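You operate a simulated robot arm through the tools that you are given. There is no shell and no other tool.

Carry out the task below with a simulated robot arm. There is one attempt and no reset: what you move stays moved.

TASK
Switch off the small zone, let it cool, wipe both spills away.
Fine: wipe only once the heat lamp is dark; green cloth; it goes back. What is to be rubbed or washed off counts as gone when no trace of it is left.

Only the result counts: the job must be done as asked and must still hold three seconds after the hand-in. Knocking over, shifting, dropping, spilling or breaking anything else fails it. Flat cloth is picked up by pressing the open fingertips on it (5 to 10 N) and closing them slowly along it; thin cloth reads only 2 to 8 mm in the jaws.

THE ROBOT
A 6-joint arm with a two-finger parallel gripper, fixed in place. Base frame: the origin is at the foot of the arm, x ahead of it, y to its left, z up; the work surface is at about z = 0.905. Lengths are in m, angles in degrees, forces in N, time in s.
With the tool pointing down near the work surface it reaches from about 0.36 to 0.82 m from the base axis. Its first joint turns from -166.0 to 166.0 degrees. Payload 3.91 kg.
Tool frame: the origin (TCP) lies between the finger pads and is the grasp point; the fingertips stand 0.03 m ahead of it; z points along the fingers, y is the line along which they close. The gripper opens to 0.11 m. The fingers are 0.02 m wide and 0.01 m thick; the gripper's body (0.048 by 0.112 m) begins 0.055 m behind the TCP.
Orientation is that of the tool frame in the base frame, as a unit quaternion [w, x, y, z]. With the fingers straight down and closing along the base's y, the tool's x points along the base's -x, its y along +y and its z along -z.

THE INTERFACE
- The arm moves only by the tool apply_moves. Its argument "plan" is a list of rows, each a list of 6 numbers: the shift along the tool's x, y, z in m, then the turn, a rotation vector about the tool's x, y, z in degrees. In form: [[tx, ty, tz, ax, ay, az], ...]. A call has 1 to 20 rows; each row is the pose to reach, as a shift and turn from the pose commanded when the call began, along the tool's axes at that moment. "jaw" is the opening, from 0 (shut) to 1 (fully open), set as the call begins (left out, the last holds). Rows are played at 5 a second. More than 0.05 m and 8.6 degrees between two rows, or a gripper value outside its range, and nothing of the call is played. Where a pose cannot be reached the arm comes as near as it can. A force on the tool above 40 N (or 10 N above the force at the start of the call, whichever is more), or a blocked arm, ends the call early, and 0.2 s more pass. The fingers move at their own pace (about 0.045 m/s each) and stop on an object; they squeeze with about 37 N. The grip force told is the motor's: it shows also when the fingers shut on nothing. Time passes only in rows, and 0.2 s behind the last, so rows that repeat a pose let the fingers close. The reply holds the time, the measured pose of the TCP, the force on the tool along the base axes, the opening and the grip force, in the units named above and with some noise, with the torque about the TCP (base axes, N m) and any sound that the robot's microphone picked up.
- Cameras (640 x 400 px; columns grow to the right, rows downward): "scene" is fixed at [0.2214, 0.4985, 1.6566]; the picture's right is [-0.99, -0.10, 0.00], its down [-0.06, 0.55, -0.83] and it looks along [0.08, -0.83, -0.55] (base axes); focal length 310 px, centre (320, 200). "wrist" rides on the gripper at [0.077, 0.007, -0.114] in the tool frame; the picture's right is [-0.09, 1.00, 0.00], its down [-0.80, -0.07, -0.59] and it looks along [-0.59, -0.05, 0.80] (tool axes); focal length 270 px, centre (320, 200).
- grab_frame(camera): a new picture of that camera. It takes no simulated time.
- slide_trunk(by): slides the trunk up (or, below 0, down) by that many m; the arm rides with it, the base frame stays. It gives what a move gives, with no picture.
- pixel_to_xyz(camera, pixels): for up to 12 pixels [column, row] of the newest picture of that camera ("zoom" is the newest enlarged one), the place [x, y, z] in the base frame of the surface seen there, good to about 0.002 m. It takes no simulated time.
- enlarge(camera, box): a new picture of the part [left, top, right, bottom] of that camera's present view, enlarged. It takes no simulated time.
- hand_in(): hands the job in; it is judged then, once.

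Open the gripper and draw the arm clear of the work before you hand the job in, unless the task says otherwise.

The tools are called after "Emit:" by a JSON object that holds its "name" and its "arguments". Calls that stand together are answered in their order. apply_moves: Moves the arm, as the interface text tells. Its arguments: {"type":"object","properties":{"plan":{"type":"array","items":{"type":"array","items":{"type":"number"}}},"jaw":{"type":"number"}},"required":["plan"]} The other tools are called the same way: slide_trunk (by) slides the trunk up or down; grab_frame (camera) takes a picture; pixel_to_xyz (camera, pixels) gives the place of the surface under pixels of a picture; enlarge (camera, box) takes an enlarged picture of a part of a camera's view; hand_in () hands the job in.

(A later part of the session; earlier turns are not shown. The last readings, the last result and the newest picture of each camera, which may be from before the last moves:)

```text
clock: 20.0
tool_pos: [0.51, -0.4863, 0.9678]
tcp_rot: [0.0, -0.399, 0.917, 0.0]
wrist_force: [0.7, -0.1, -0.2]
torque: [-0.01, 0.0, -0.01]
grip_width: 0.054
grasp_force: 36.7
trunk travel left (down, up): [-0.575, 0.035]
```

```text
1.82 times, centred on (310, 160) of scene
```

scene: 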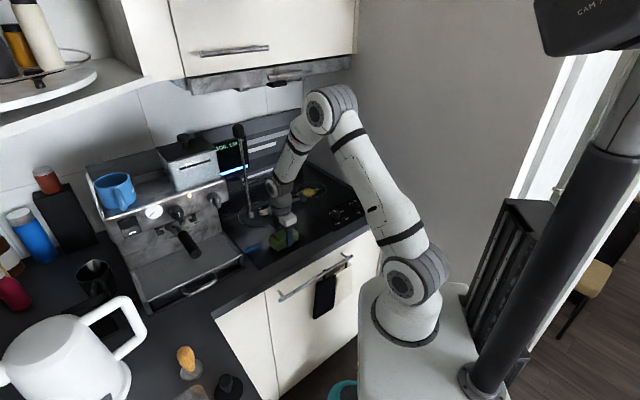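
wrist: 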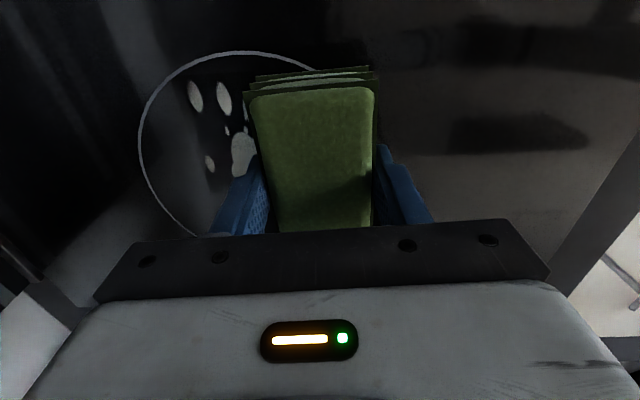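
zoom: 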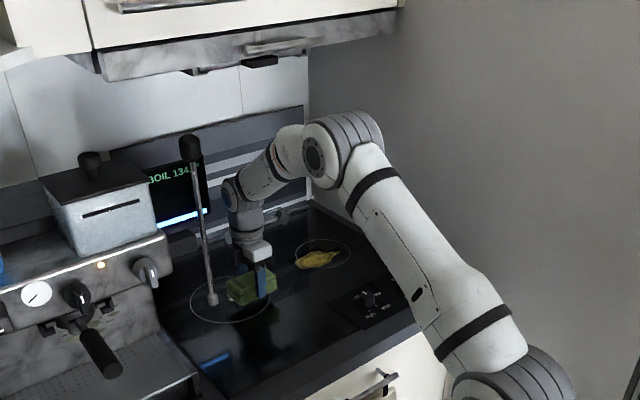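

Positioned at u 0.705, v -0.008 with the lamp still dark. I descend slowly to feel contact.

Emit:
{"name": "apply_moves", "arguments": {"plan": [[0, 0, 0.01, 0, 0, 0], [0, 0, 0.016, 0, 0, 0], [0, 0, 0.02, 0, 0, 0], [0, 0, 0.023, 0, 0, 0], [0, 0, 0.025, 0, 0, 0], [0, 0, 0.025, 0, 0, 0]]}}

```text
clock: 21.4
tool_pos: [0.5098, -0.4855, 0.9423]
tcp_rot: [0.0, -0.399, 0.917, 0.0]
wrist_force: [0.3, 0.9, 1.2]
torque: [-0.01, 0.01, 0.01]
grip_width: 0.0543
grasp_force: 37.7
trunk travel left (down, up): [-0.575, 0.035]
```

Only about 1 N so far at TCP z 0.942. I press on by another 3 mm in small steps.

Emit:
{"name": "apply_moves", "arguments": {"plan": [[0, 0, 0.001, 0, 0, 0], [0, 0, 0.002, 0, 0, 0], [0, 0, 0.003, 0, 0, 0], [0, 0, 0.003, 0, 0, 0]]}}

```text
clock: 22.4
tool_pos: [0.5098, -0.4861, 0.9433]
tcp_rot: [0.0, -0.399, 0.917, -0.002]
wrist_force: [4.1, -2.2, 26.1]
torque: [0.36, 0.23, -0.01]
grip_width: 0.0545
grasp_force: 37.0
trunk travel left (down, up): [-0.575, 0.035]
```

Contact is stiff (26 N at 3 mm), so I ease up 2 mm to about 8–10 N and stroke along the depth direction over the spill.

Emit:
{"name": "apply_moves", "arguments": {"plan": [[0, 0, -0.002, 0, 0, 0], [0, -0.01, -0.002, 0, 0, 0], [0, -0.02, -0.002, 0, 0, 0], [0, -0.03, -0.002, 0, 0, 0], [0, -0.04, -0.002, 0, 0, 0], [0, -0.05, -0.002, 0, 0, 0], [0, -0.06, -0.002, 0, 0, 0], [0, -0.07, -0.002, 0, 0, 0], [0, -0.08, -0.002, 0, 0, 0], [0, -0.09, -0.002, 0, 0, 0], [0, -0.09, -0.002, 0, 0, 0]]}}

Emit:
{"name": "grab_frame", "arguments": {"camera": "wrist"}}

Emit:
{"name": "enlarge", "arguments": {"camera": "scene", "box": [225, 160, 321, 240]}}

```text
clock: 24.8
tool_pos: [0.5633, -0.5515, 0.9472]
tcp_rot: [0.003, -0.394, 0.919, -0.001]
wrist_force: [-0.2, -0.9, -0.3]
torque: [-0.04, 0.02, -0.01]
grip_width: 0.0542
grasp_force: 36.9
trunk travel left (down, up): [-0.575, 0.035]
```

```text
taken
```

wrist: 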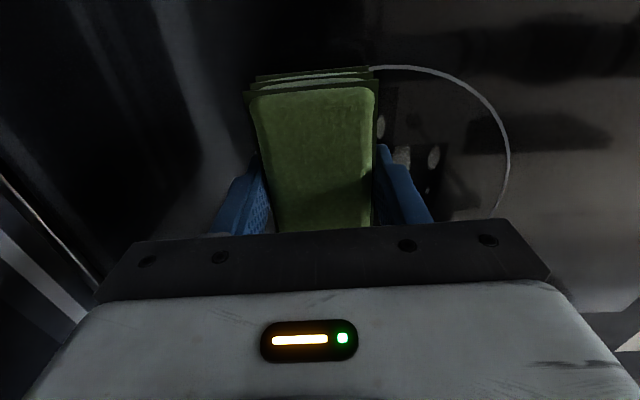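

```text
5.00 times, centred on (273, 200) of scene
```

zoom: 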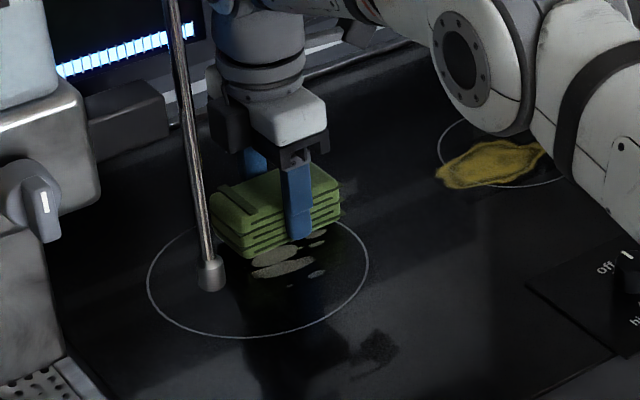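

At the far end the arm ran out of reach (z rose to 0.947, r≈0.79), so the far blobs weren't pressed. I lift, back off and turn the pad 90° so its long side points outward, then look at the spill.

Emit:
{"name": "apply_moves", "arguments": {"plan": [[0, 0.02, -0.02, 0, 0, 0], [0, 0.05, -0.04, 0, 0, 8], [0, 0.09, -0.05, 0, 0, 16], [0, 0.13, -0.06, 0, 0, 24], [0, 0.16, -0.06, 0, 0, 32], [0, 0.18, -0.06, 0, 0, 40], [0, 0.18, -0.06, 0, 0, 48], [0, 0.18, -0.06, 0, 0, 56], [0, 0.18, -0.06, 0, 0, 64], [0, 0.18, -0.06, 0, 0, 72], [0, 0.18, -0.06, 0, 0, 80], [0, 0.18, -0.06, 0, 0, 88], [0, 0.18, -0.06, 0, 0, 90], [0, 0.18, -0.06, 0, 0, 90]]}}

Emit:
{"name": "grab_frame", "arguments": {"camera": "wrist"}}

Emit:
{"name": "enlarge", "arguments": {"camera": "scene", "box": [225, 160, 321, 240]}}

```text
clock: 27.8
tool_pos: [0.4448, -0.4246, 1.0026]
tcp_rot: [0.0, 0.367, 0.93, 0.0]
wrist_force: [-0.3, 0.3, -0.6]
torque: [-0.01, 0.01, 0.02]
grip_width: 0.0543
grasp_force: 36.8
trunk travel left (down, up): [-0.575, 0.035]
```

```text
taken
```

wrist: 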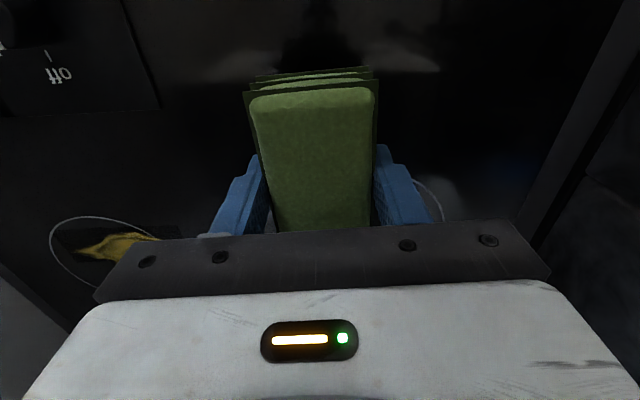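

```text
5.00 times, centred on (273, 200) of scene
```

zoom: 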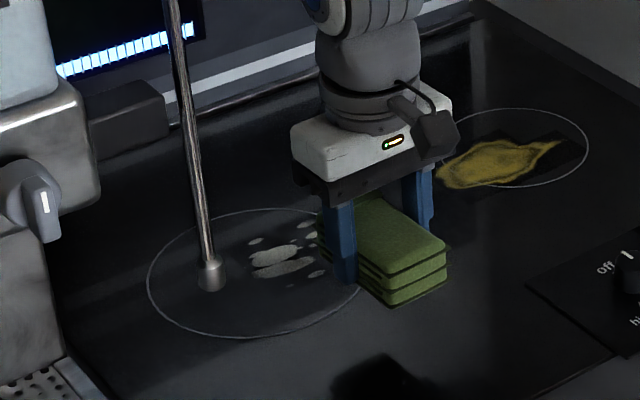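

The blobs have only greyed, so several passes are needed. With the pad now pointing outward I go to u 0.75, v -0.055 and set it down with light pressure.

Emit:
{"name": "apply_moves", "arguments": {"plan": [[-0.04, -0.016, 0, 0, 0, 0], [-0.085, -0.032, 0, 0, 0, 0], [-0.135, -0.048, 0.005, 0, 0, 0], [-0.135, -0.048, 0.03, 0, 0, 0], [-0.135, -0.048, 0.05, 0, 0, 0], [-0.135, -0.048, 0.056, 0, 0, 0], [-0.135, -0.048, 0.06, 0, 0, 0], [-0.135, -0.048, 0.06, 0, 0, 0]]}}

Emit:
{"name": "enlarge", "arguments": {"camera": "scene", "box": [180, 50, 440, 270]}}

```text
refused: row 3 steps farther than a row can; nothing moved
```

```text
1.82 times, centred on (310, 160) of scene
```

zoom: 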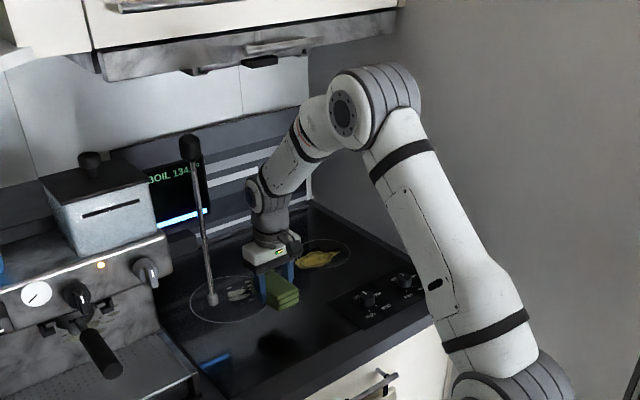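

The call was refused because one step exceeded 0.05 m. I resend it with smaller steps.

Emit:
{"name": "apply_moves", "arguments": {"plan": [[-0.035, -0.012, 0, 0, 0, 0], [-0.07, -0.024, 0, 0, 0, 0], [-0.105, -0.036, 0, 0, 0, 0], [-0.135, -0.048, 0.005, 0, 0, 0], [-0.135, -0.048, 0.03, 0, 0, 0], [-0.135, -0.048, 0.05, 0, 0, 0], [-0.135, -0.048, 0.056, 0, 0, 0], [-0.135, -0.048, 0.06, 0, 0, 0], [-0.135, -0.048, 0.06, 0, 0, 0]]}}

Emit:
{"name": "enlarge", "arguments": {"camera": "scene", "box": [180, 50, 440, 270]}}

```text
clock: 29.8
tool_pos: [0.5112, -0.5519, 0.9426]
tcp_rot: [0.001, 0.367, 0.93, 0.0]
wrist_force: [1.0, -1.2, 7.7]
torque: [0.23, 0.14, -0.01]
grip_width: 0.054
grasp_force: 37.5
trunk travel left (down, up): [-0.575, 0.035]
```

```text
1.82 times, centred on (310, 160) of scene
```

zoom: 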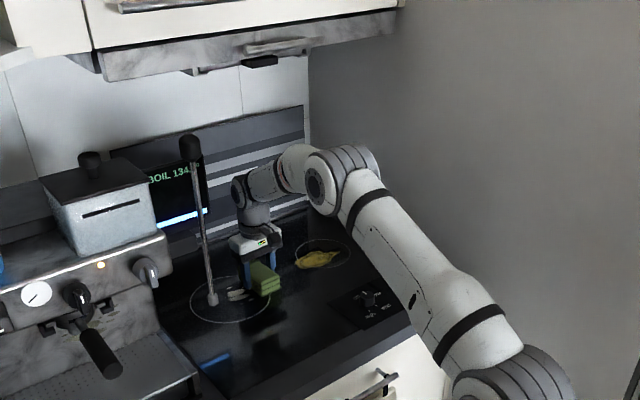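

Contact at 7.7 N over u 0.75, v -0.055. I now stroke sideways across the whole spill and back.

Emit:
{"name": "apply_moves", "arguments": {"plan": [[0, 0.012, 0, 0, 0, 0], [0, 0.024, 0, 0, 0, 0], [0, 0.036, 0, 0, 0, 0], [0, 0.048, 0, 0, 0, 0], [0, 0.06, 0, 0, 0, 0], [0, 0.072, 0, 0, 0, 0], [0, 0.084, 0, 0, 0, 0], [0, 0.095, 0, 0, 0, 0], [0, 0.084, 0, 0, 0, 0], [0, 0.072, 0, 0, 0, 0], [0, 0.06, 0, 0, 0, 0], [0, 0.048, 0, 0, 0, 0], [0, 0.036, 0, 0, 0, 0], [0, 0.024, 0, 0, 0, 0], [0, 0.012, 0, 0, 0, 0], [0, 0, 0, 0, 0, 0]]}}

Emit:
{"name": "grab_frame", "arguments": {"camera": "wrist"}}

Emit:
{"name": "enlarge", "arguments": {"camera": "scene", "box": [225, 160, 321, 240]}}

```text
clock: 33.2
tool_pos: [0.51, -0.5516, 0.9435]
tcp_rot: [0.001, 0.367, 0.93, 0.001]
wrist_force: [1.0, 2.3, 9.8]
torque: [0.06, -0.25, 0.03]
grip_width: 0.0541
grasp_force: 37.1
trunk travel left (down, up): [-0.575, 0.035]
```

```text
taken
```

wrist: 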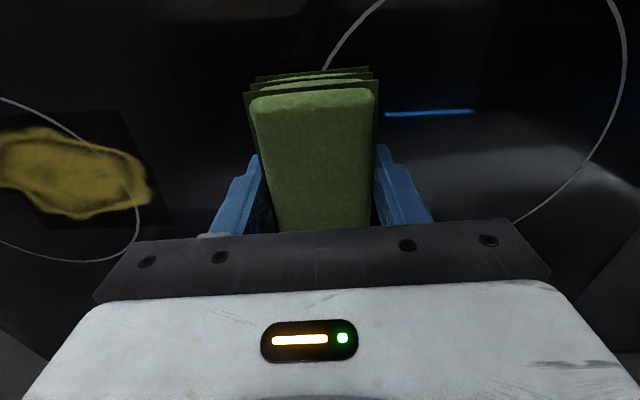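

```text
5.00 times, centred on (273, 200) of scene
```

zoom: 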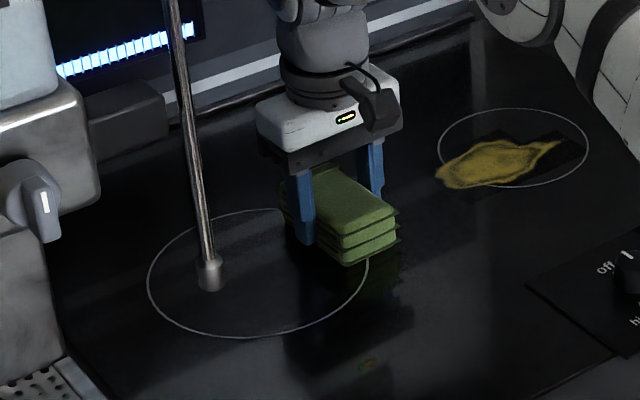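

The spill looks gone where visible. I make one more pass shifted 12 mm outward and back shifted inward, to catch edges, then lift to inspect.

Emit:
{"name": "apply_moves", "arguments": {"plan": [[-0.012, 0, 0, 0, 0, 0], [-0.012, 0.012, 0, 0, 0, 0], [-0.012, 0.024, 0, 0, 0, 0], [-0.012, 0.036, 0, 0, 0, 0], [-0.012, 0.048, 0, 0, 0, 0], [-0.012, 0.06, 0, 0, 0, 0], [-0.012, 0.072, 0, 0, 0, 0], [-0.012, 0.084, 0, 0, 0, 0], [-0.012, 0.098, 0, 0, 0, 0], [0.008, 0.098, 0, 0, 0, 0], [0.008, 0.084, 0, 0, 0, 0], [0.008, 0.07, 0, 0, 0, 0], [0.008, 0.056, 0, 0, 0, 0], [0.008, 0.042, 0, 0, 0, 0], [0.008, 0.028, 0, 0, 0, 0], [0.008, 0.014, 0, 0, 0, 0], [0.008, 0, 0, 0, 0, 0], [0.008, -0.01, 0, 0, 0, 0]]}}

Emit:
{"name": "apply_moves", "arguments": {"plan": [[0, 0, -0.02, 0, 0, 0], [0.03, -0.02, -0.04, 0, 0, 0], [0.07, -0.04, -0.06, 0, 0, 0], [0.07, -0.07, -0.06, 0, 0, 0], [0.07, -0.1, -0.06, 0, 0, 0], [0.07, -0.13, -0.06, 0, 0, 0], [0.07, -0.13, -0.06, 0, 0, 0]]}}

Emit:
{"name": "grab_frame", "arguments": {"camera": "wrist"}}

Emit:
{"name": "enlarge", "arguments": {"camera": "scene", "box": [225, 160, 321, 240]}}

```text
clock: 37.0
tool_pos: [0.4973, -0.5528, 0.9428]
tcp_rot: [0.001, 0.366, 0.931, -0.001]
wrist_force: [4.9, 3.2, 12.7]
torque: [0.29, -0.29, 0.01]
grip_width: 0.0541
grasp_force: 36.8
trunk travel left (down, up): [-0.575, 0.035]
```

```text
clock: 38.6
tool_pos: [0.3576, -0.6019, 1.0019]
tcp_rot: [0.0, 0.366, 0.93, 0.0]
wrist_force: [-0.2, 1.1, -0.9]
torque: [-0.01, -0.01, 0.0]
grip_width: 0.0539
grasp_force: 36.8
trunk travel left (down, up): [-0.575, 0.035]
```

```text
taken
```

wrist: 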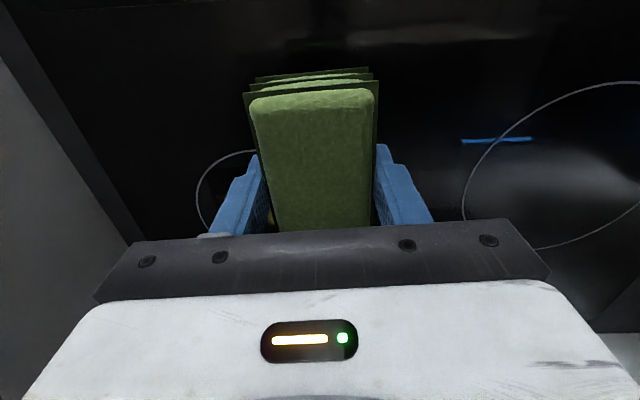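

```text
5.00 times, centred on (273, 200) of scene
```

zoom: 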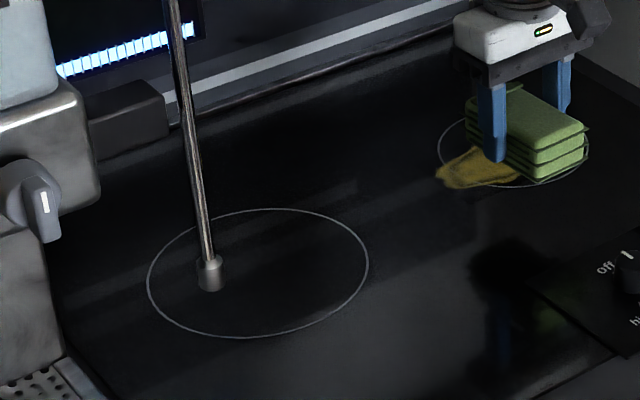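

The big zone looks clean; I enlarge both views to look for faint traces.

Emit:
{"name": "enlarge", "arguments": {"camera": "scene", "box": [245, 195, 301, 230]}}

Emit:
{"name": "enlarge", "arguments": {"camera": "wrist", "box": [440, 60, 640, 260]}}

Emit:
{"name": "enlarge", "arguments": {"camera": "scene", "box": [285, 165, 341, 205]}}

```text
11.43 times, centred on (273, 212) of scene
```

zoom: 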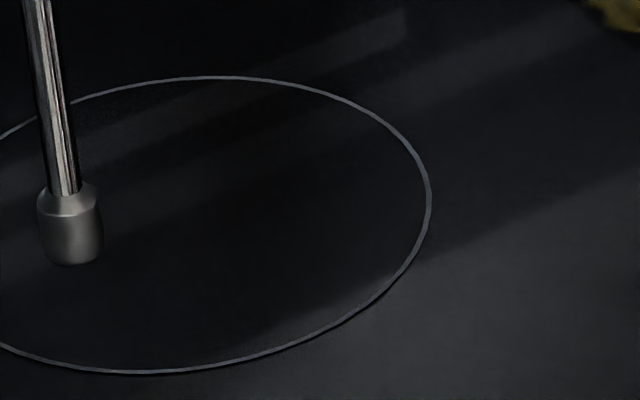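

```text
2.00 times, centred on (540, 160) of wrist
```

zoom: 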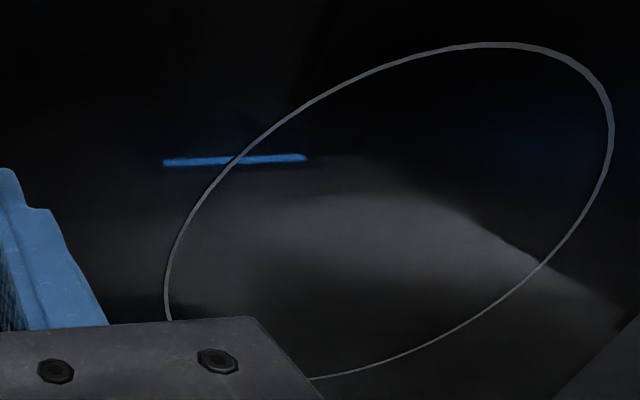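

```text
10.00 times, centred on (313, 185) of scene
```

zoom: 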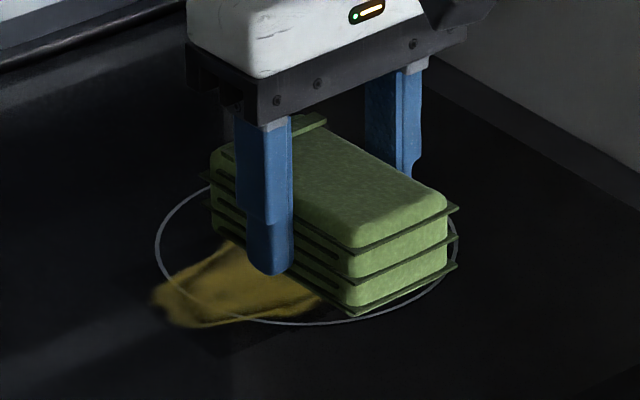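

No trace remains on the big zone. Before the small zone I check the arm's geometry (shoulder, elbow, wrist) to see how trunk height affects reach.

Emit:
{"name": "grab_frame", "arguments": {"camera": "scene"}}

Emit:
{"name": "enlarge", "arguments": {"camera": "scene", "box": [270, 60, 470, 360]}}

```text
taken
```

scene: 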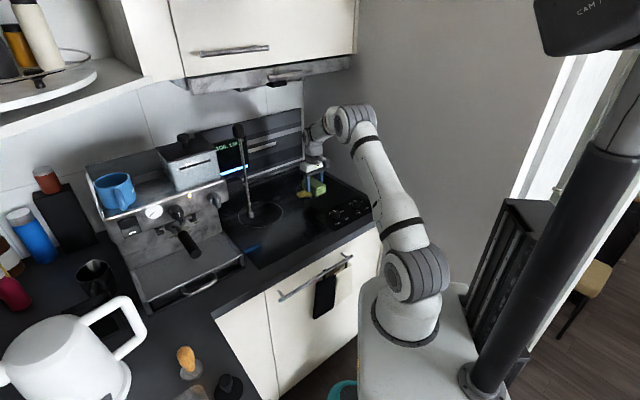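

```text
1.33 times, centred on (370, 210) of scene
```

zoom: 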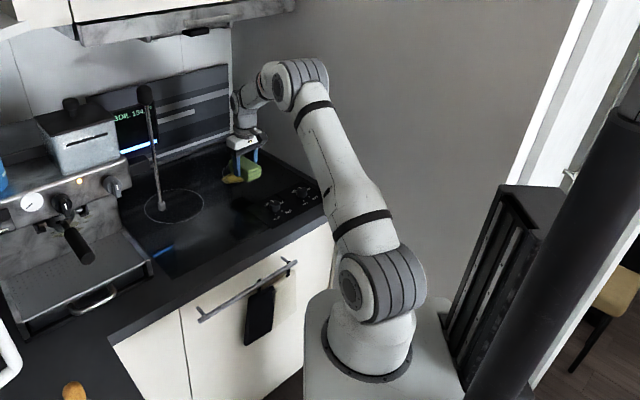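

Emit:
{"name": "pixel_to_xyz", "arguments": {"camera": "scene", "pixels": [[398, 280], [420, 262], [345, 122], [362, 112], [310, 133], [318, 165], [405, 330], [385, 175], [330, 122]]}}

```text
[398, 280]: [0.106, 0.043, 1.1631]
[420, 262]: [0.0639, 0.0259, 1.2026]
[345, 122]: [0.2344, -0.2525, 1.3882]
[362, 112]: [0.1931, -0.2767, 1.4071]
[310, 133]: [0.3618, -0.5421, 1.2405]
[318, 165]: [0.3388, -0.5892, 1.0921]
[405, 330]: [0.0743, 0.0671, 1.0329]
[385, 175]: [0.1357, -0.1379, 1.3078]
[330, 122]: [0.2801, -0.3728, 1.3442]
```

The arm is nearly straight at r≈0.79, so trunk height will not add much. For the small zone I turn the pad radially (another 17°) and go above the start of a tangential stroke at (0.461,-0.6285).

Emit:
{"name": "apply_moves", "arguments": {"plan": [[-0.02, 0.012, 0, 0, 0, 4], [-0.045, 0.025, 0, 0, 0, 8], [-0.07, 0.038, 0.005, 0, 0, 12], [-0.0937, 0.0511, 0.015, 0, 0, 17], [-0.0937, 0.0511, 0.03, 0, 0, 17], [-0.0937, 0.0511, 0.03, 0, 0, 17]]}}

Emit:
{"name": "grab_frame", "arguments": {"camera": "wrist"}}

Emit:
{"name": "enlarge", "arguments": {"camera": "scene", "box": [270, 160, 350, 210]}}

```text
clock: 40.0
tool_pos: [0.4609, -0.6276, 0.9724]
tcp_rot: [0.0, 0.499, 0.866, -0.001]
wrist_force: [0.2, -0.9, -0.9]
torque: [-0.03, -0.01, -0.01]
grip_width: 0.0543
grasp_force: 37.0
trunk travel left (down, up): [-0.575, 0.035]
```

```text
taken
```

wrist: 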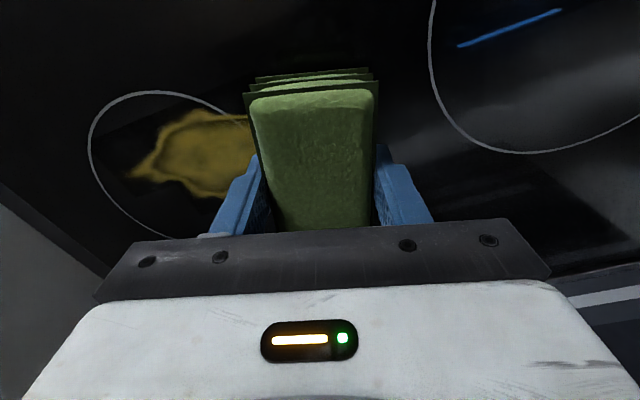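

```text
8.00 times, centred on (310, 185) of scene
```

zoom: 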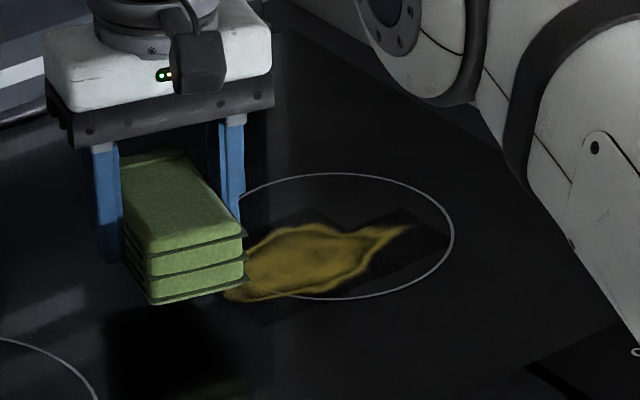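

Lamp is still dark and the pad is in place beside the spill. I lower it to light contact.

Emit:
{"name": "apply_moves", "arguments": {"plan": [[0, 0, 0.015, 0, 0, 0], [0, 0, 0.024, 0, 0, 0], [0, 0, 0.028, 0, 0, 0], [0, 0, 0.03, 0, 0, 0], [0, 0, 0.03, 0, 0, 0]]}}

```text
clock: 41.2
tool_pos: [0.4601, -0.6276, 0.942]
tcp_rot: [0.001, 0.499, 0.866, 0.0]
wrist_force: [0.9, -0.6, 4.3]
torque: [-0.01, 0.03, 0.0]
grip_width: 0.0542
grasp_force: 36.9
trunk travel left (down, up): [-0.575, 0.035]
```

Contact is 4.3 N. I press 0.7 mm more and stroke tangentially across the small zone.

Emit:
{"name": "apply_moves", "arguments": {"plan": [[0, 0, 0.0007, 0, 0, 0], [0, -0.012, 0.0007, 0, 0, 0], [0, -0.024, 0.0007, 0, 0, 0], [0, -0.036, 0.0007, 0, 0, 0], [0, -0.048, 0.0007, 0, 0, 0], [0, -0.06, 0.0007, 0, 0, 0], [0, -0.072, 0.0007, 0, 0, 0], [0, -0.084, 0.0007, 0, 0, 0], [0, -0.096, 0.0007, 0, 0, 0], [0, -0.108, 0.0007, 0, 0, 0], [0, -0.12, 0.0007, 0, 0, 0], [0, -0.132, 0.0007, 0, 0, 0], [0, -0.144, 0.0007, 0, 0, 0], [0, -0.156, 0.0007, 0, 0, 0], [0, -0.168, 0.0007, 0, 0, 0], [0, -0.175, 0.0007, 0, 0, 0]]}}

Emit:
{"name": "grab_frame", "arguments": {"camera": "wrist"}}

Emit:
{"name": "enlarge", "arguments": {"camera": "scene", "box": [270, 160, 350, 210]}}

```text
clock: 42.1
tool_pos: [0.4495, -0.6327, 0.9436]
tcp_rot: [0.003, 0.495, 0.869, 0.005]
wrist_force: [12.6, 10.5, 1.8]
torque: [0.23, -0.45, 0.56]
grip_width: 0.0544
grasp_force: 37.2
trunk travel left (down, up): [-0.575, 0.035]
stopped in row 4: the force on the tool passed its limit at 46 N (the readings are from after the stop); the commanded pose is now the measured one
```

```text
taken
```

wrist: 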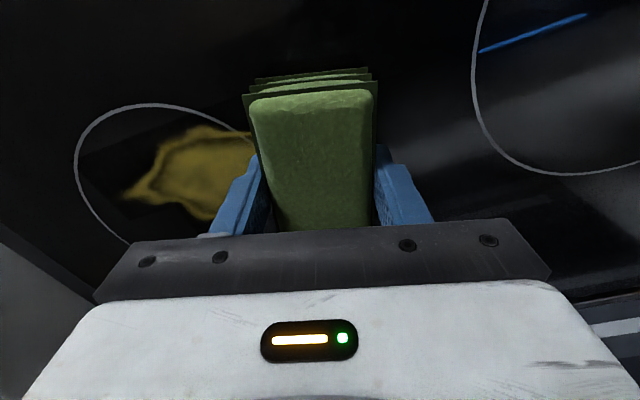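

```text
8.00 times, centred on (310, 185) of scene
```

zoom: 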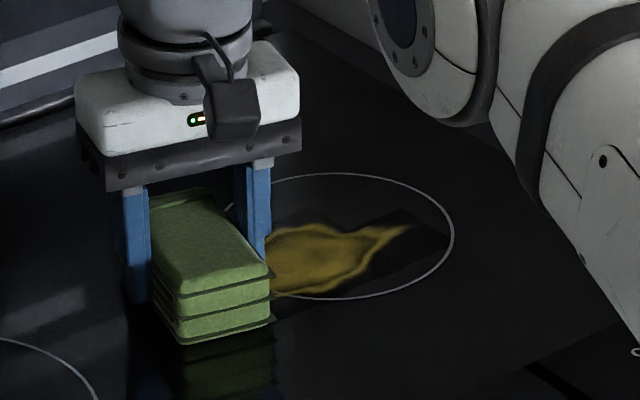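

The stroke stopped after 13 mm with a sideways force on the pad's bottom outer edge. I lift slightly and read the force to see what was caught.

Emit:
{"name": "apply_moves", "arguments": {"plan": [[0, 0, -0.002, 0, 0, 0], [0, 0, -0.005, 0, 0, 0], [0, 0, -0.005, 0, 0, 0]]}}

Emit:
{"name": "enlarge", "arguments": {"camera": "wrist", "box": [60, 80, 380, 260]}}

Emit:
{"name": "enlarge", "arguments": {"camera": "scene", "box": [280, 165, 328, 200]}}

```text
clock: 42.9
tool_pos: [0.4471, -0.6355, 0.9465]
tcp_rot: [0.001, 0.497, 0.868, 0.003]
wrist_force: [-0.2, 0.8, -0.8]
torque: [0.05, 0.04, -0.04]
grip_width: 0.0545
grasp_force: 36.6
trunk travel left (down, up): [-0.575, 0.035]
```

```text
2.00 times, centred on (220, 170) of wrist
```

zoom: 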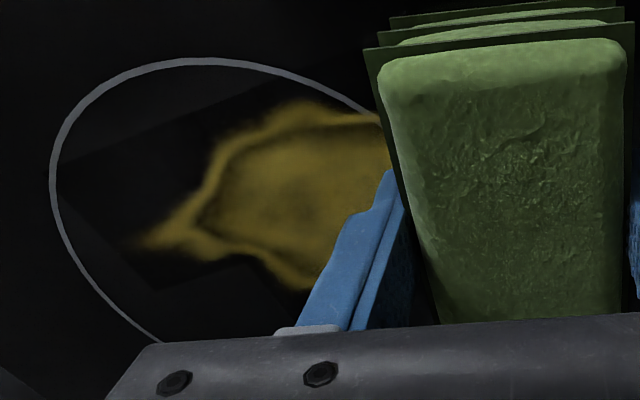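

```text
11.43 times, centred on (304, 182) of scene
```

zoom: 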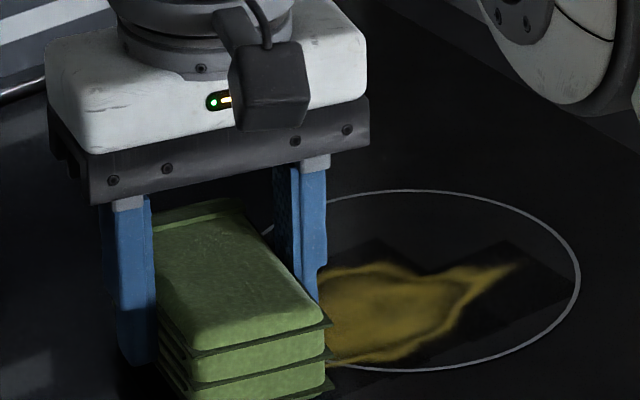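

With 5 mm of lift the force is gone, so it was friction or dip at nearly full stretch. I look at the arm's posture again to judge whether the trunk height could ease the stretch.

Emit:
{"name": "enlarge", "arguments": {"camera": "scene", "box": [280, 90, 440, 190]}}

Emit:
{"name": "grab_frame", "arguments": {"camera": "scene"}}

```text
4.00 times, centred on (360, 140) of scene
```

zoom: 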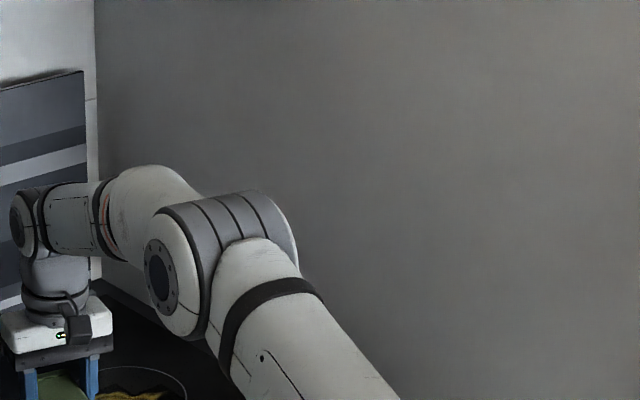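

```text
taken
```

scene: 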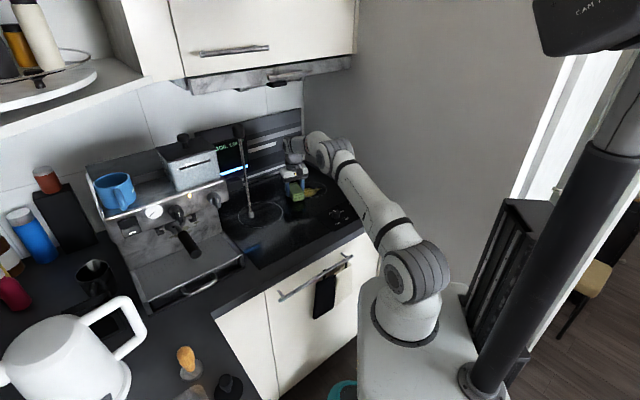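

The wrist disc is at zoom (18,225), the elbow disc at (160,275). I measure their heights against the shoulder.

Emit:
{"name": "pixel_to_xyz", "arguments": {"camera": "zoom", "pixels": [[17, 224], [160, 276], [60, 220], [140, 195]]}}

Emit:
{"name": "pixel_to_xyz", "arguments": {"camera": "scene", "pixels": [[397, 277], [322, 155], [284, 145], [385, 215]]}}

```text
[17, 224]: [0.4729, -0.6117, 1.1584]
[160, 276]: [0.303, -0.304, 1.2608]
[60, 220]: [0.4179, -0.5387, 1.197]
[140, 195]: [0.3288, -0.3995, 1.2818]
```

```text
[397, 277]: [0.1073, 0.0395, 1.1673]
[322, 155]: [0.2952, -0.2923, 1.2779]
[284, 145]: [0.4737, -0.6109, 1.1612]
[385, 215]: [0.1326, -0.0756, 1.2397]
```

Wrist and shoulder are level, so reach is fine; the catch point matches the ring's edge (0.072 m from the zone centre), which suggests a tiny lip that the pad's leading corner hit from outside. I lift, move the pad over the spill's middle inside the ring, straighten it, and will start strokes from there.

Emit:
{"name": "apply_moves", "arguments": {"plan": [[0, 0, -0.012, 0.2, 0, 0.2], [0, -0.025, -0.012, 0.4, 0, 0.4], [-0.001, -0.05, -0.012, 0.4, 0, 0.4], [-0.001, -0.069, -0.012, 0.4, 0, 0.4], [-0.001, -0.069, -0.012, 0.4, 0, 0.4]]}}

Emit:
{"name": "enlarge", "arguments": {"camera": "scene", "box": [270, 160, 350, 210]}}

Emit:
{"name": "grab_frame", "arguments": {"camera": "wrist"}}

```text
clock: 44.1
tool_pos: [0.3876, -0.6719, 0.9586]
tcp_rot: [0.0, 0.499, 0.866, 0.0]
wrist_force: [-0.9, -0.5, -0.7]
torque: [-0.01, 0.0, 0.01]
grip_width: 0.0539
grasp_force: 36.8
trunk travel left (down, up): [-0.575, 0.035]
```

```text
8.00 times, centred on (310, 185) of scene
```

zoom: 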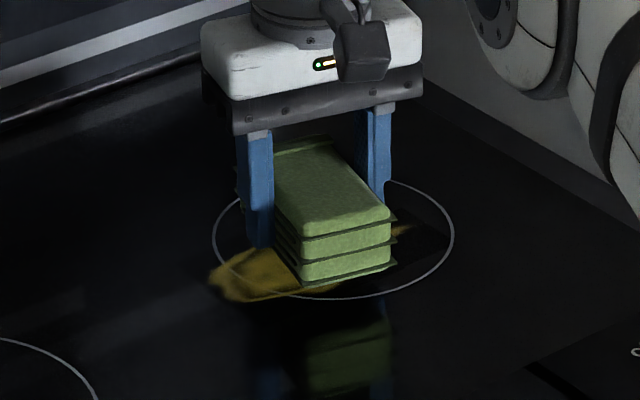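

```text
taken
```

wrist: 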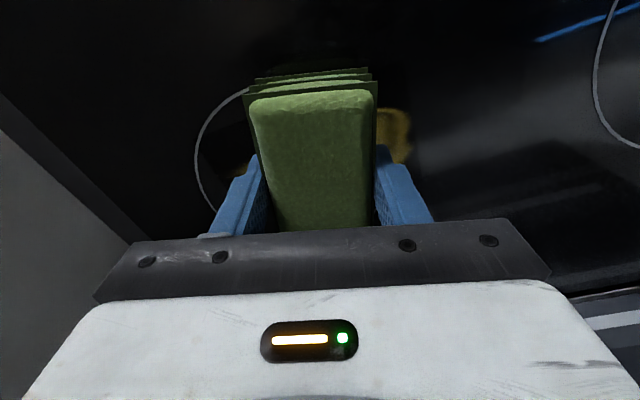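

The pad is level over the spill's middle. I lower it slowly to contact.

Emit:
{"name": "apply_moves", "arguments": {"plan": [[0, 0, 0.008, 0, 0, 0], [0, 0, 0.012, 0, 0, 0], [0, 0, 0.0145, 0, 0, 0], [0, 0, 0.016, 0, 0, 0], [0, 0, 0.016, 0, 0, 0]]}}

```text
clock: 45.3
tool_pos: [0.3867, -0.6709, 0.9419]
tcp_rot: [0.0, 0.5, 0.866, -0.001]
wrist_force: [-0.6, -0.8, 1.7]
torque: [-0.14, -0.04, 0.04]
grip_width: 0.0543
grasp_force: 37.5
trunk travel left (down, up): [-0.575, 0.035]
```

Light contact of 1.7 N. I press 0.7 mm more and make a slow stroke to the right end (v-) and back to the middle.

Emit:
{"name": "apply_moves", "arguments": {"plan": [[0, 0, 0.0007, 0, 0, 0], [0, -0.005, 0.0007, 0, 0, 0], [0, -0.012, 0.0007, 0, 0, 0], [0, -0.02, 0.0007, 0, 0, 0], [0, -0.03, 0.0007, 0, 0, 0], [0, -0.04, 0.0007, 0, 0, 0], [0, -0.05, 0.0007, 0, 0, 0], [0, -0.06, 0.0007, 0, 0, 0], [0, -0.07, 0.0007, 0, 0, 0], [0, -0.07, 0.0007, 0, 0, 0]]}}

Emit:
{"name": "enlarge", "arguments": {"camera": "scene", "box": [270, 160, 350, 210]}}

```text
clock: 47.5
tool_pos: [0.3268, -0.7053, 0.9424]
tcp_rot: [0.001, 0.499, 0.866, 0.0]
wrist_force: [3.5, 1.0, 8.5]
torque: [-0.11, -0.1, 0.11]
grip_width: 0.0543
grasp_force: 37.0
trunk travel left (down, up): [-0.575, 0.035]
```

```text
8.00 times, centred on (310, 185) of scene
```

zoom: 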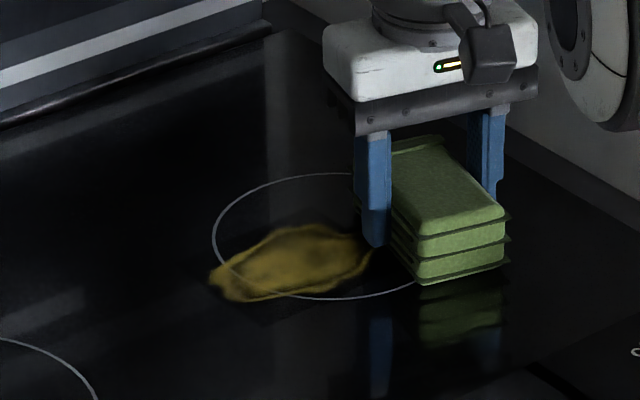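

The stroke went smoothly at 8.5 N and the spill is fading. I continue with a full stroke to t≈+0.05 and back, staying partly on the zone.

Emit:
{"name": "apply_moves", "arguments": {"plan": [[0, 0.01, 0, 0, 0, 0], [0, 0.022, 0, 0, 0, 0], [0, 0.034, 0, 0, 0, 0], [0, 0.046, 0, 0, 0, 0], [0, 0.058, 0, 0, 0, 0], [0, 0.07, 0, 0, 0, 0], [0, 0.082, 0, 0, 0, 0], [0, 0.094, 0, 0, 0, 0], [0, 0.106, 0, 0, 0, 0], [0, 0.118, 0, 0, 0, 0], [0, 0.106, 0, 0, 0, 0], [0, 0.094, 0, 0, 0, 0], [0, 0.082, 0, 0, 0, 0], [0, 0.07, 0, 0, 0, 0], [0, 0.058, 0, 0, 0, 0], [0, 0.046, 0, 0, 0, 0], [0, 0.034, 0, 0, 0, 0], [0, 0.022, 0, 0, 0, 0], [0, 0.01, 0, 0, 0, 0], [0, 0, 0, 0, 0, 0]]}}

Emit:
{"name": "enlarge", "arguments": {"camera": "scene", "box": [270, 160, 350, 210]}}

```text
clock: 51.7
tool_pos: [0.3256, -0.7053, 0.9415]
tcp_rot: [0.0, 0.499, 0.866, 0.0]
wrist_force: [2.6, 2.6, 8.8]
torque: [-0.08, -0.11, 0.13]
grip_width: 0.0544
grasp_force: 36.3
trunk travel left (down, up): [-0.575, 0.035]
```

```text
8.00 times, centred on (310, 185) of scene
```

zoom: 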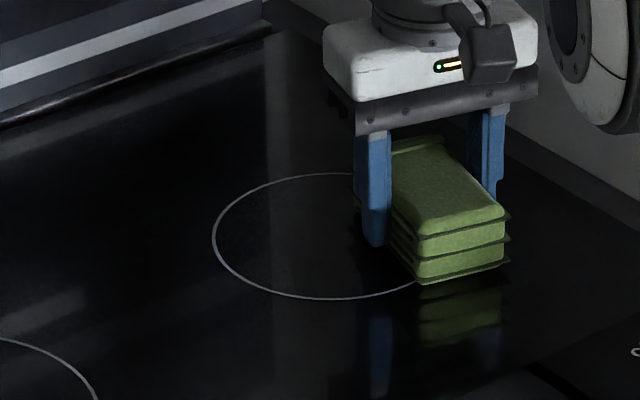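

The visible part is clean. I run one more pass, slightly farther out and then slightly nearer, ending on the left so the right part can be inspected.

Emit:
{"name": "apply_moves", "arguments": {"plan": [[-0.004, 0.006, 0, 0, 0, 0], [-0.006, 0.018, 0, 0, 0, 0], [-0.006, 0.03, 0, 0, 0, 0], [-0.006, 0.042, 0, 0, 0, 0], [-0.006, 0.054, 0, 0, 0, 0], [-0.006, 0.066, 0, 0, 0, 0], [-0.006, 0.078, 0, 0, 0, 0], [-0.006, 0.09, 0, 0, 0, 0], [-0.004, 0.102, 0, 0, 0, 0], [0.0, 0.114, 0, 0, 0, 0], [0.006, 0.114, 0, 0, 0, 0], [0.012, 0.108, 0, 0, 0, 0], [0.012, 0.096, 0, 0, 0, 0], [0.012, 0.084, 0, 0, 0, 0], [0.012, 0.072, 0, 0, 0, 0], [0.012, 0.06, 0, 0, 0, 0], [0.012, 0.048, 0, 0, 0, 0], [0.012, 0.036, 0, 0, 0, 0], [0.012, 0.024, 0, 0, 0, 0], [0.012, 0.012, 0, 0, 0, 0]]}}

Emit:
{"name": "apply_moves", "arguments": {"plan": [[0, 0, -0.01, 0, 0, 0], [0.02, 0, -0.03, 0, 0, 0], [0.05, 0.02, -0.05, 0, 0, 0], [0.08, 0.05, -0.06, 0, 0, 0], [0.12, 0.07, -0.06, 0, 0, 0], [0.16, 0.09, -0.06, 0, 0, 0], [0.19, 0.11, -0.06, 0, 0, 0], [0.19, 0.11, -0.06, 0, 0, 0]]}}

Emit:
{"name": "grab_frame", "arguments": {"camera": "wrist"}}

Emit:
{"name": "enlarge", "arguments": {"camera": "scene", "box": [230, 150, 350, 230]}}

```text
clock: 55.9
tool_pos: [0.3302, -0.689, 0.9421]
tcp_rot: [0.001, 0.499, 0.866, -0.001]
wrist_force: [0.6, 0.2, 7.1]
torque: [0.03, -0.13, -0.03]
grip_width: 0.0541
grasp_force: 37.5
trunk travel left (down, up): [-0.575, 0.035]
```

```text
clock: 57.7
tool_pos: [0.3308, -0.4716, 1.0016]
tcp_rot: [0.0, 0.499, 0.866, 0.0]
wrist_force: [-0.7, 0.5, -0.8]
torque: [-0.01, -0.01, 0.0]
grip_width: 0.0539
grasp_force: 36.5
trunk travel left (down, up): [-0.575, 0.035]
```

```text
taken
```

wrist: 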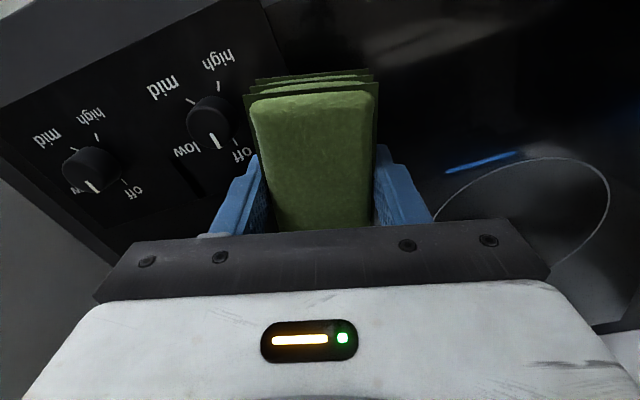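

```text
5.00 times, centred on (290, 190) of scene
```

zoom: 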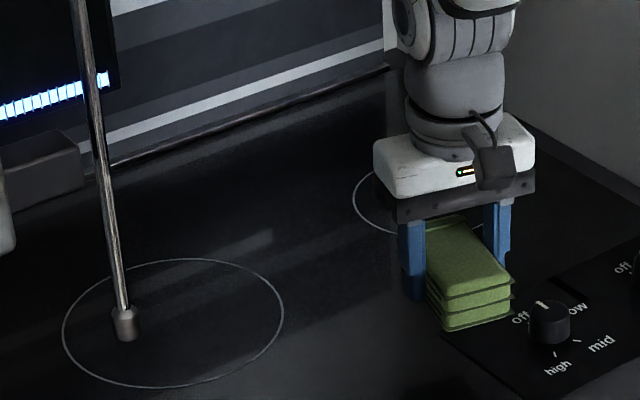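

The lamp stays dark and the pad looks intact. I move back toward the cloth's place, turning the tool 107° back to the pick orientation at height, which also clears the view of the small zone.

Emit:
{"name": "apply_moves", "arguments": {"plan": [[0.015, 0.028, -0.01, 0, 0, -7], [0.03, 0.056, -0.02, 0, 0, -14], [0.045, 0.085, -0.03, 0, 0, -21], [0.0625, 0.1158, -0.03, 0, 0, -28], [0.0625, 0.1158, -0.03, 0, 0, -36], [0.0625, 0.1158, -0.03, 0, 0, -44], [0.0625, 0.1158, -0.03, 0, 0, -52], [0.0625, 0.1158, -0.03, 0, 0, -60], [0.0625, 0.1158, -0.03, 0, 0, -68], [0.0625, 0.1158, -0.03, 0, 0, -76], [0.0625, 0.1158, -0.03, 0, 0, -84], [0.0625, 0.1158, -0.03, 0, 0, -92], [0.0625, 0.1158, -0.03, 0, 0, -100], [0.0625, 0.1158, -0.03, 0, 0, -107], [0.0625, 0.1158, -0.03, 0, 0, -107]]}}

Emit:
{"name": "enlarge", "arguments": {"camera": "scene", "box": [280, 165, 360, 215]}}

Emit:
{"name": "grab_frame", "arguments": {"camera": "wrist"}}

Emit:
{"name": "grab_frame", "arguments": {"camera": "scene"}}

```text
clock: 60.9
tool_pos: [0.3988, -0.3586, 1.0316]
tcp_rot: [-0.001, -0.4, 0.916, 0.0]
wrist_force: [0.2, -0.5, -1.4]
torque: [-0.01, 0.0, 0.02]
grip_width: 0.054
grasp_force: 36.8
trunk travel left (down, up): [-0.575, 0.035]
```

```text
8.00 times, centred on (320, 190) of scene
```

zoom: 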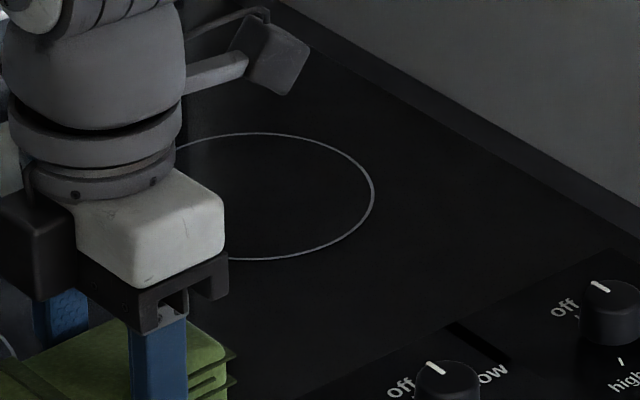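

```text
taken
```

wrist: 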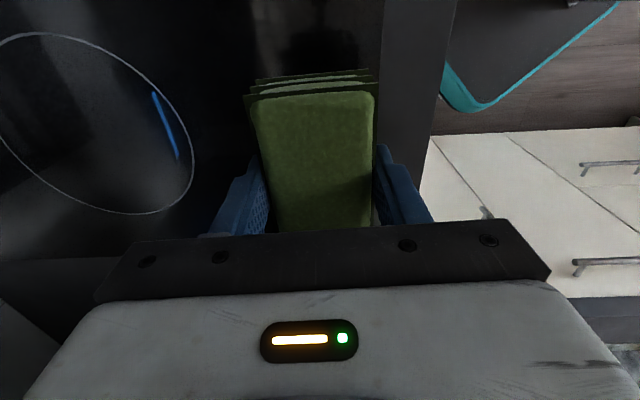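

```text
taken
```

scene: 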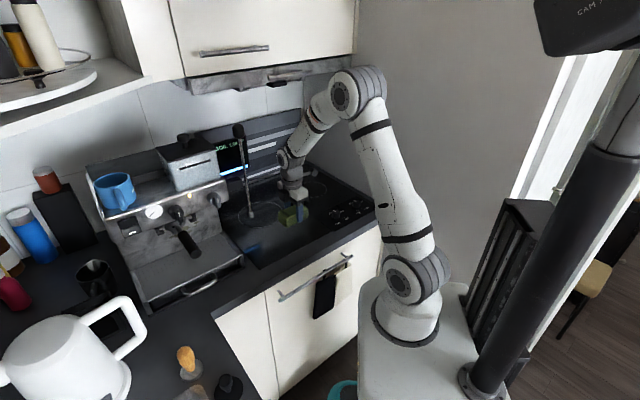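

The arm hides part of the small zone (around scene (300,195)). I raise it to near its starting place so the scene camera can see both zones in full.

Emit:
{"name": "apply_moves", "arguments": {"plan": [[0.025, 0.005, -0.03, 0, 0, 0], [0.05, 0.01, -0.06, 0, 0, 0], [0.075, 0.016, -0.09, 0, 0, 0], [0.1, 0.022, -0.12, 0, 0, 0], [0.127, 0.028, -0.145, 0, 0, 0], [0.1545, 0.0325, -0.17, 0, 0, 0], [0.1545, 0.0325, -0.17, 0, 0, 0]]}}

Emit:
{"name": "enlarge", "arguments": {"camera": "scene", "box": [280, 165, 350, 210]}}

Emit:
{"name": "enlarge", "arguments": {"camera": "scene", "box": [230, 185, 310, 235]}}

Emit:
{"name": "grab_frame", "arguments": {"camera": "scene"}}

Emit:
{"name": "grab_frame", "arguments": {"camera": "wrist"}}

```text
clock: 62.5
tool_pos: [0.2695, -0.4503, 1.2035]
tcp_rot: [0.0, -0.4, 0.917, 0.0]
wrist_force: [0.2, -0.1, -0.9]
torque: [0.04, 0.0, 0.01]
grip_width: 0.0544
grasp_force: 37.3
trunk travel left (down, up): [-0.575, 0.035]
```

```text
8.89 times, centred on (315, 188) of scene
```

zoom: 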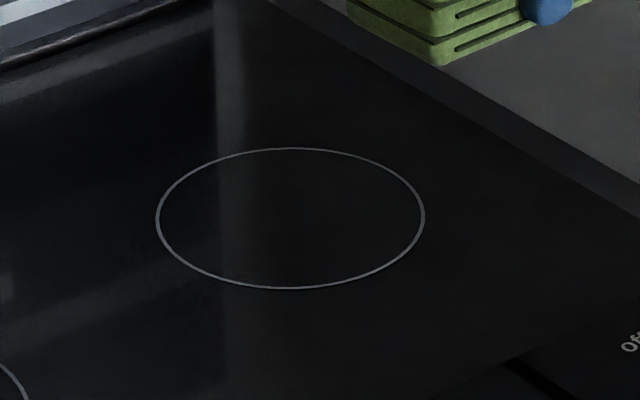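

```text
8.00 times, centred on (270, 210) of scene
```

zoom: 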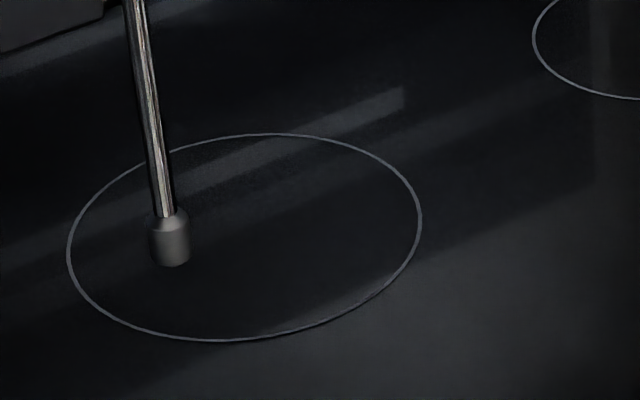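

```text
taken
```

scene: 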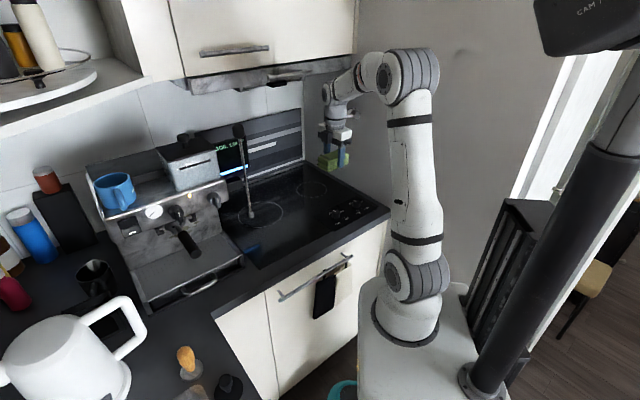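

```text
taken
```

wrist: 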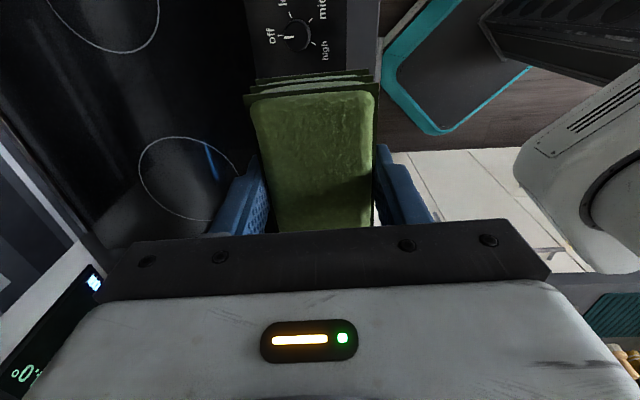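

Both zones look clean from the scene. I double-check them from the wrist camera at (105,20) and (190,180).

Emit:
{"name": "enlarge", "arguments": {"camera": "wrist", "box": [30, 0, 190, 100]}}

Emit:
{"name": "enlarge", "arguments": {"camera": "wrist", "box": [100, 120, 260, 240]}}

Emit:
{"name": "enlarge", "arguments": {"camera": "scene", "box": [300, 120, 380, 240]}}

```text
4.00 times, centred on (110, 50) of wrist
```

zoom: 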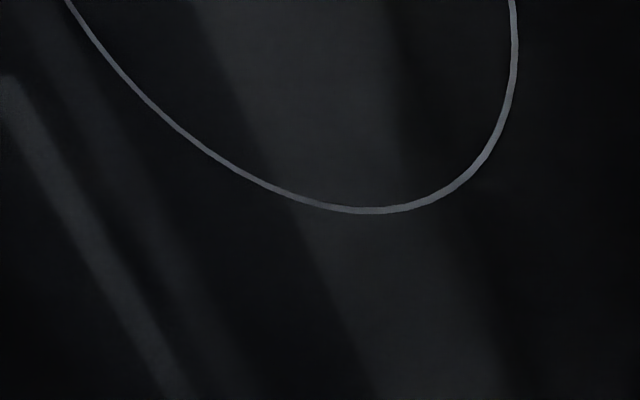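

```text
3.33 times, centred on (180, 180) of wrist
```

zoom: 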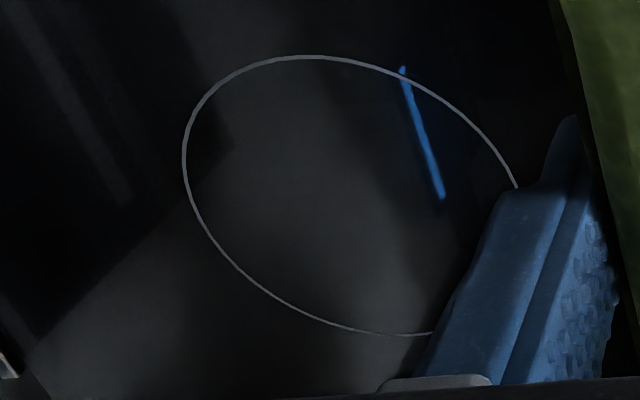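

```text
3.33 times, centred on (340, 180) of scene
```

zoom: 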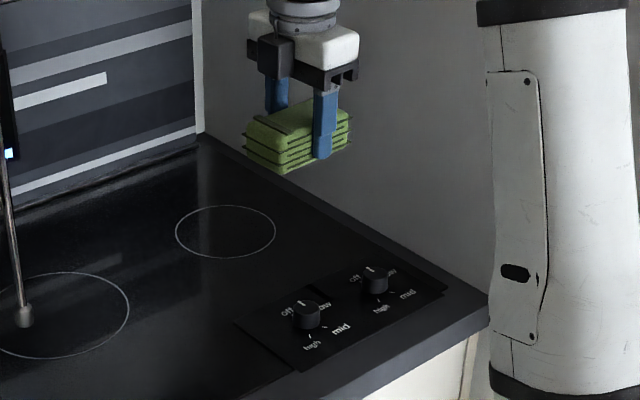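

Everything looks clean; I zoom tightly on the small zone's left and far edge, where coverage was thinnest, before putting the cloth back.

Emit:
{"name": "enlarge", "arguments": {"camera": "scene", "box": [292, 178, 324, 202]}}

Emit:
{"name": "enlarge", "arguments": {"camera": "scene", "box": [250, 198, 282, 222]}}

```text
16.00 times, centred on (308, 190) of scene
```

zoom: 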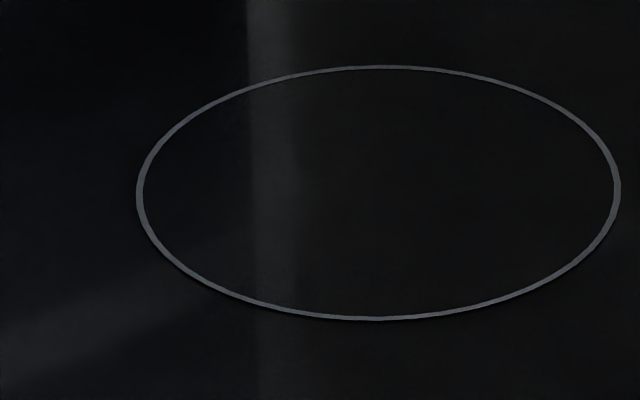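

```text
16.00 times, centred on (266, 210) of scene
```

zoom: 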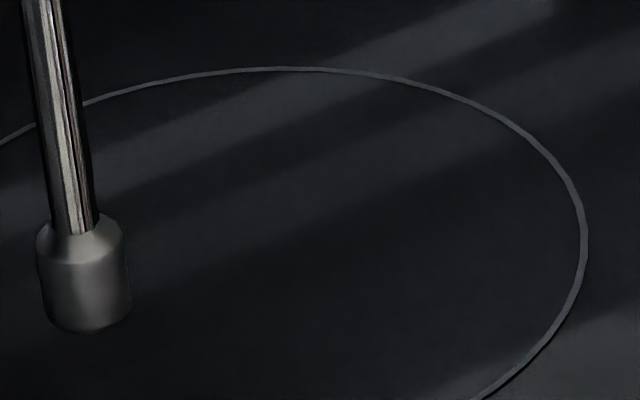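

No trace on either zone. I carry the stack back above its original place (0.4353,-0.3325).

Emit:
{"name": "apply_moves", "arguments": {"plan": [[-0.028, -0.006, 0.015, 0, 0, 0], [-0.057, -0.012, 0.035, 0, 0, 0], [-0.085, -0.018, 0.055, 0, 0, 0], [-0.114, -0.024, 0.078, 0, 0, 0], [-0.142, -0.03, 0.1, 0, 0, 0], [-0.17, -0.036, 0.122, 0, 0, 0], [-0.1992, -0.0412, 0.1435, 0, 0, 0], [-0.1992, -0.0412, 0.1435, 0, 0, 0]]}}

Emit:
{"name": "enlarge", "arguments": {"camera": "scene", "box": [200, 120, 360, 260]}}

```text
clock: 64.3
tool_pos: [0.4367, -0.331, 1.0582]
tcp_rot: [0.0, -0.399, 0.917, -0.001]
wrist_force: [0.2, 0.2, -0.9]
torque: [0.02, -0.01, -0.02]
grip_width: 0.0546
grasp_force: 36.8
trunk travel left (down, up): [-0.575, 0.035]
```

```text
2.86 times, centred on (280, 190) of scene
```

zoom: 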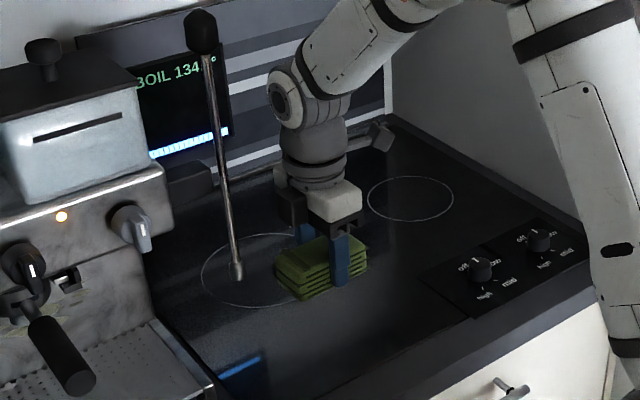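

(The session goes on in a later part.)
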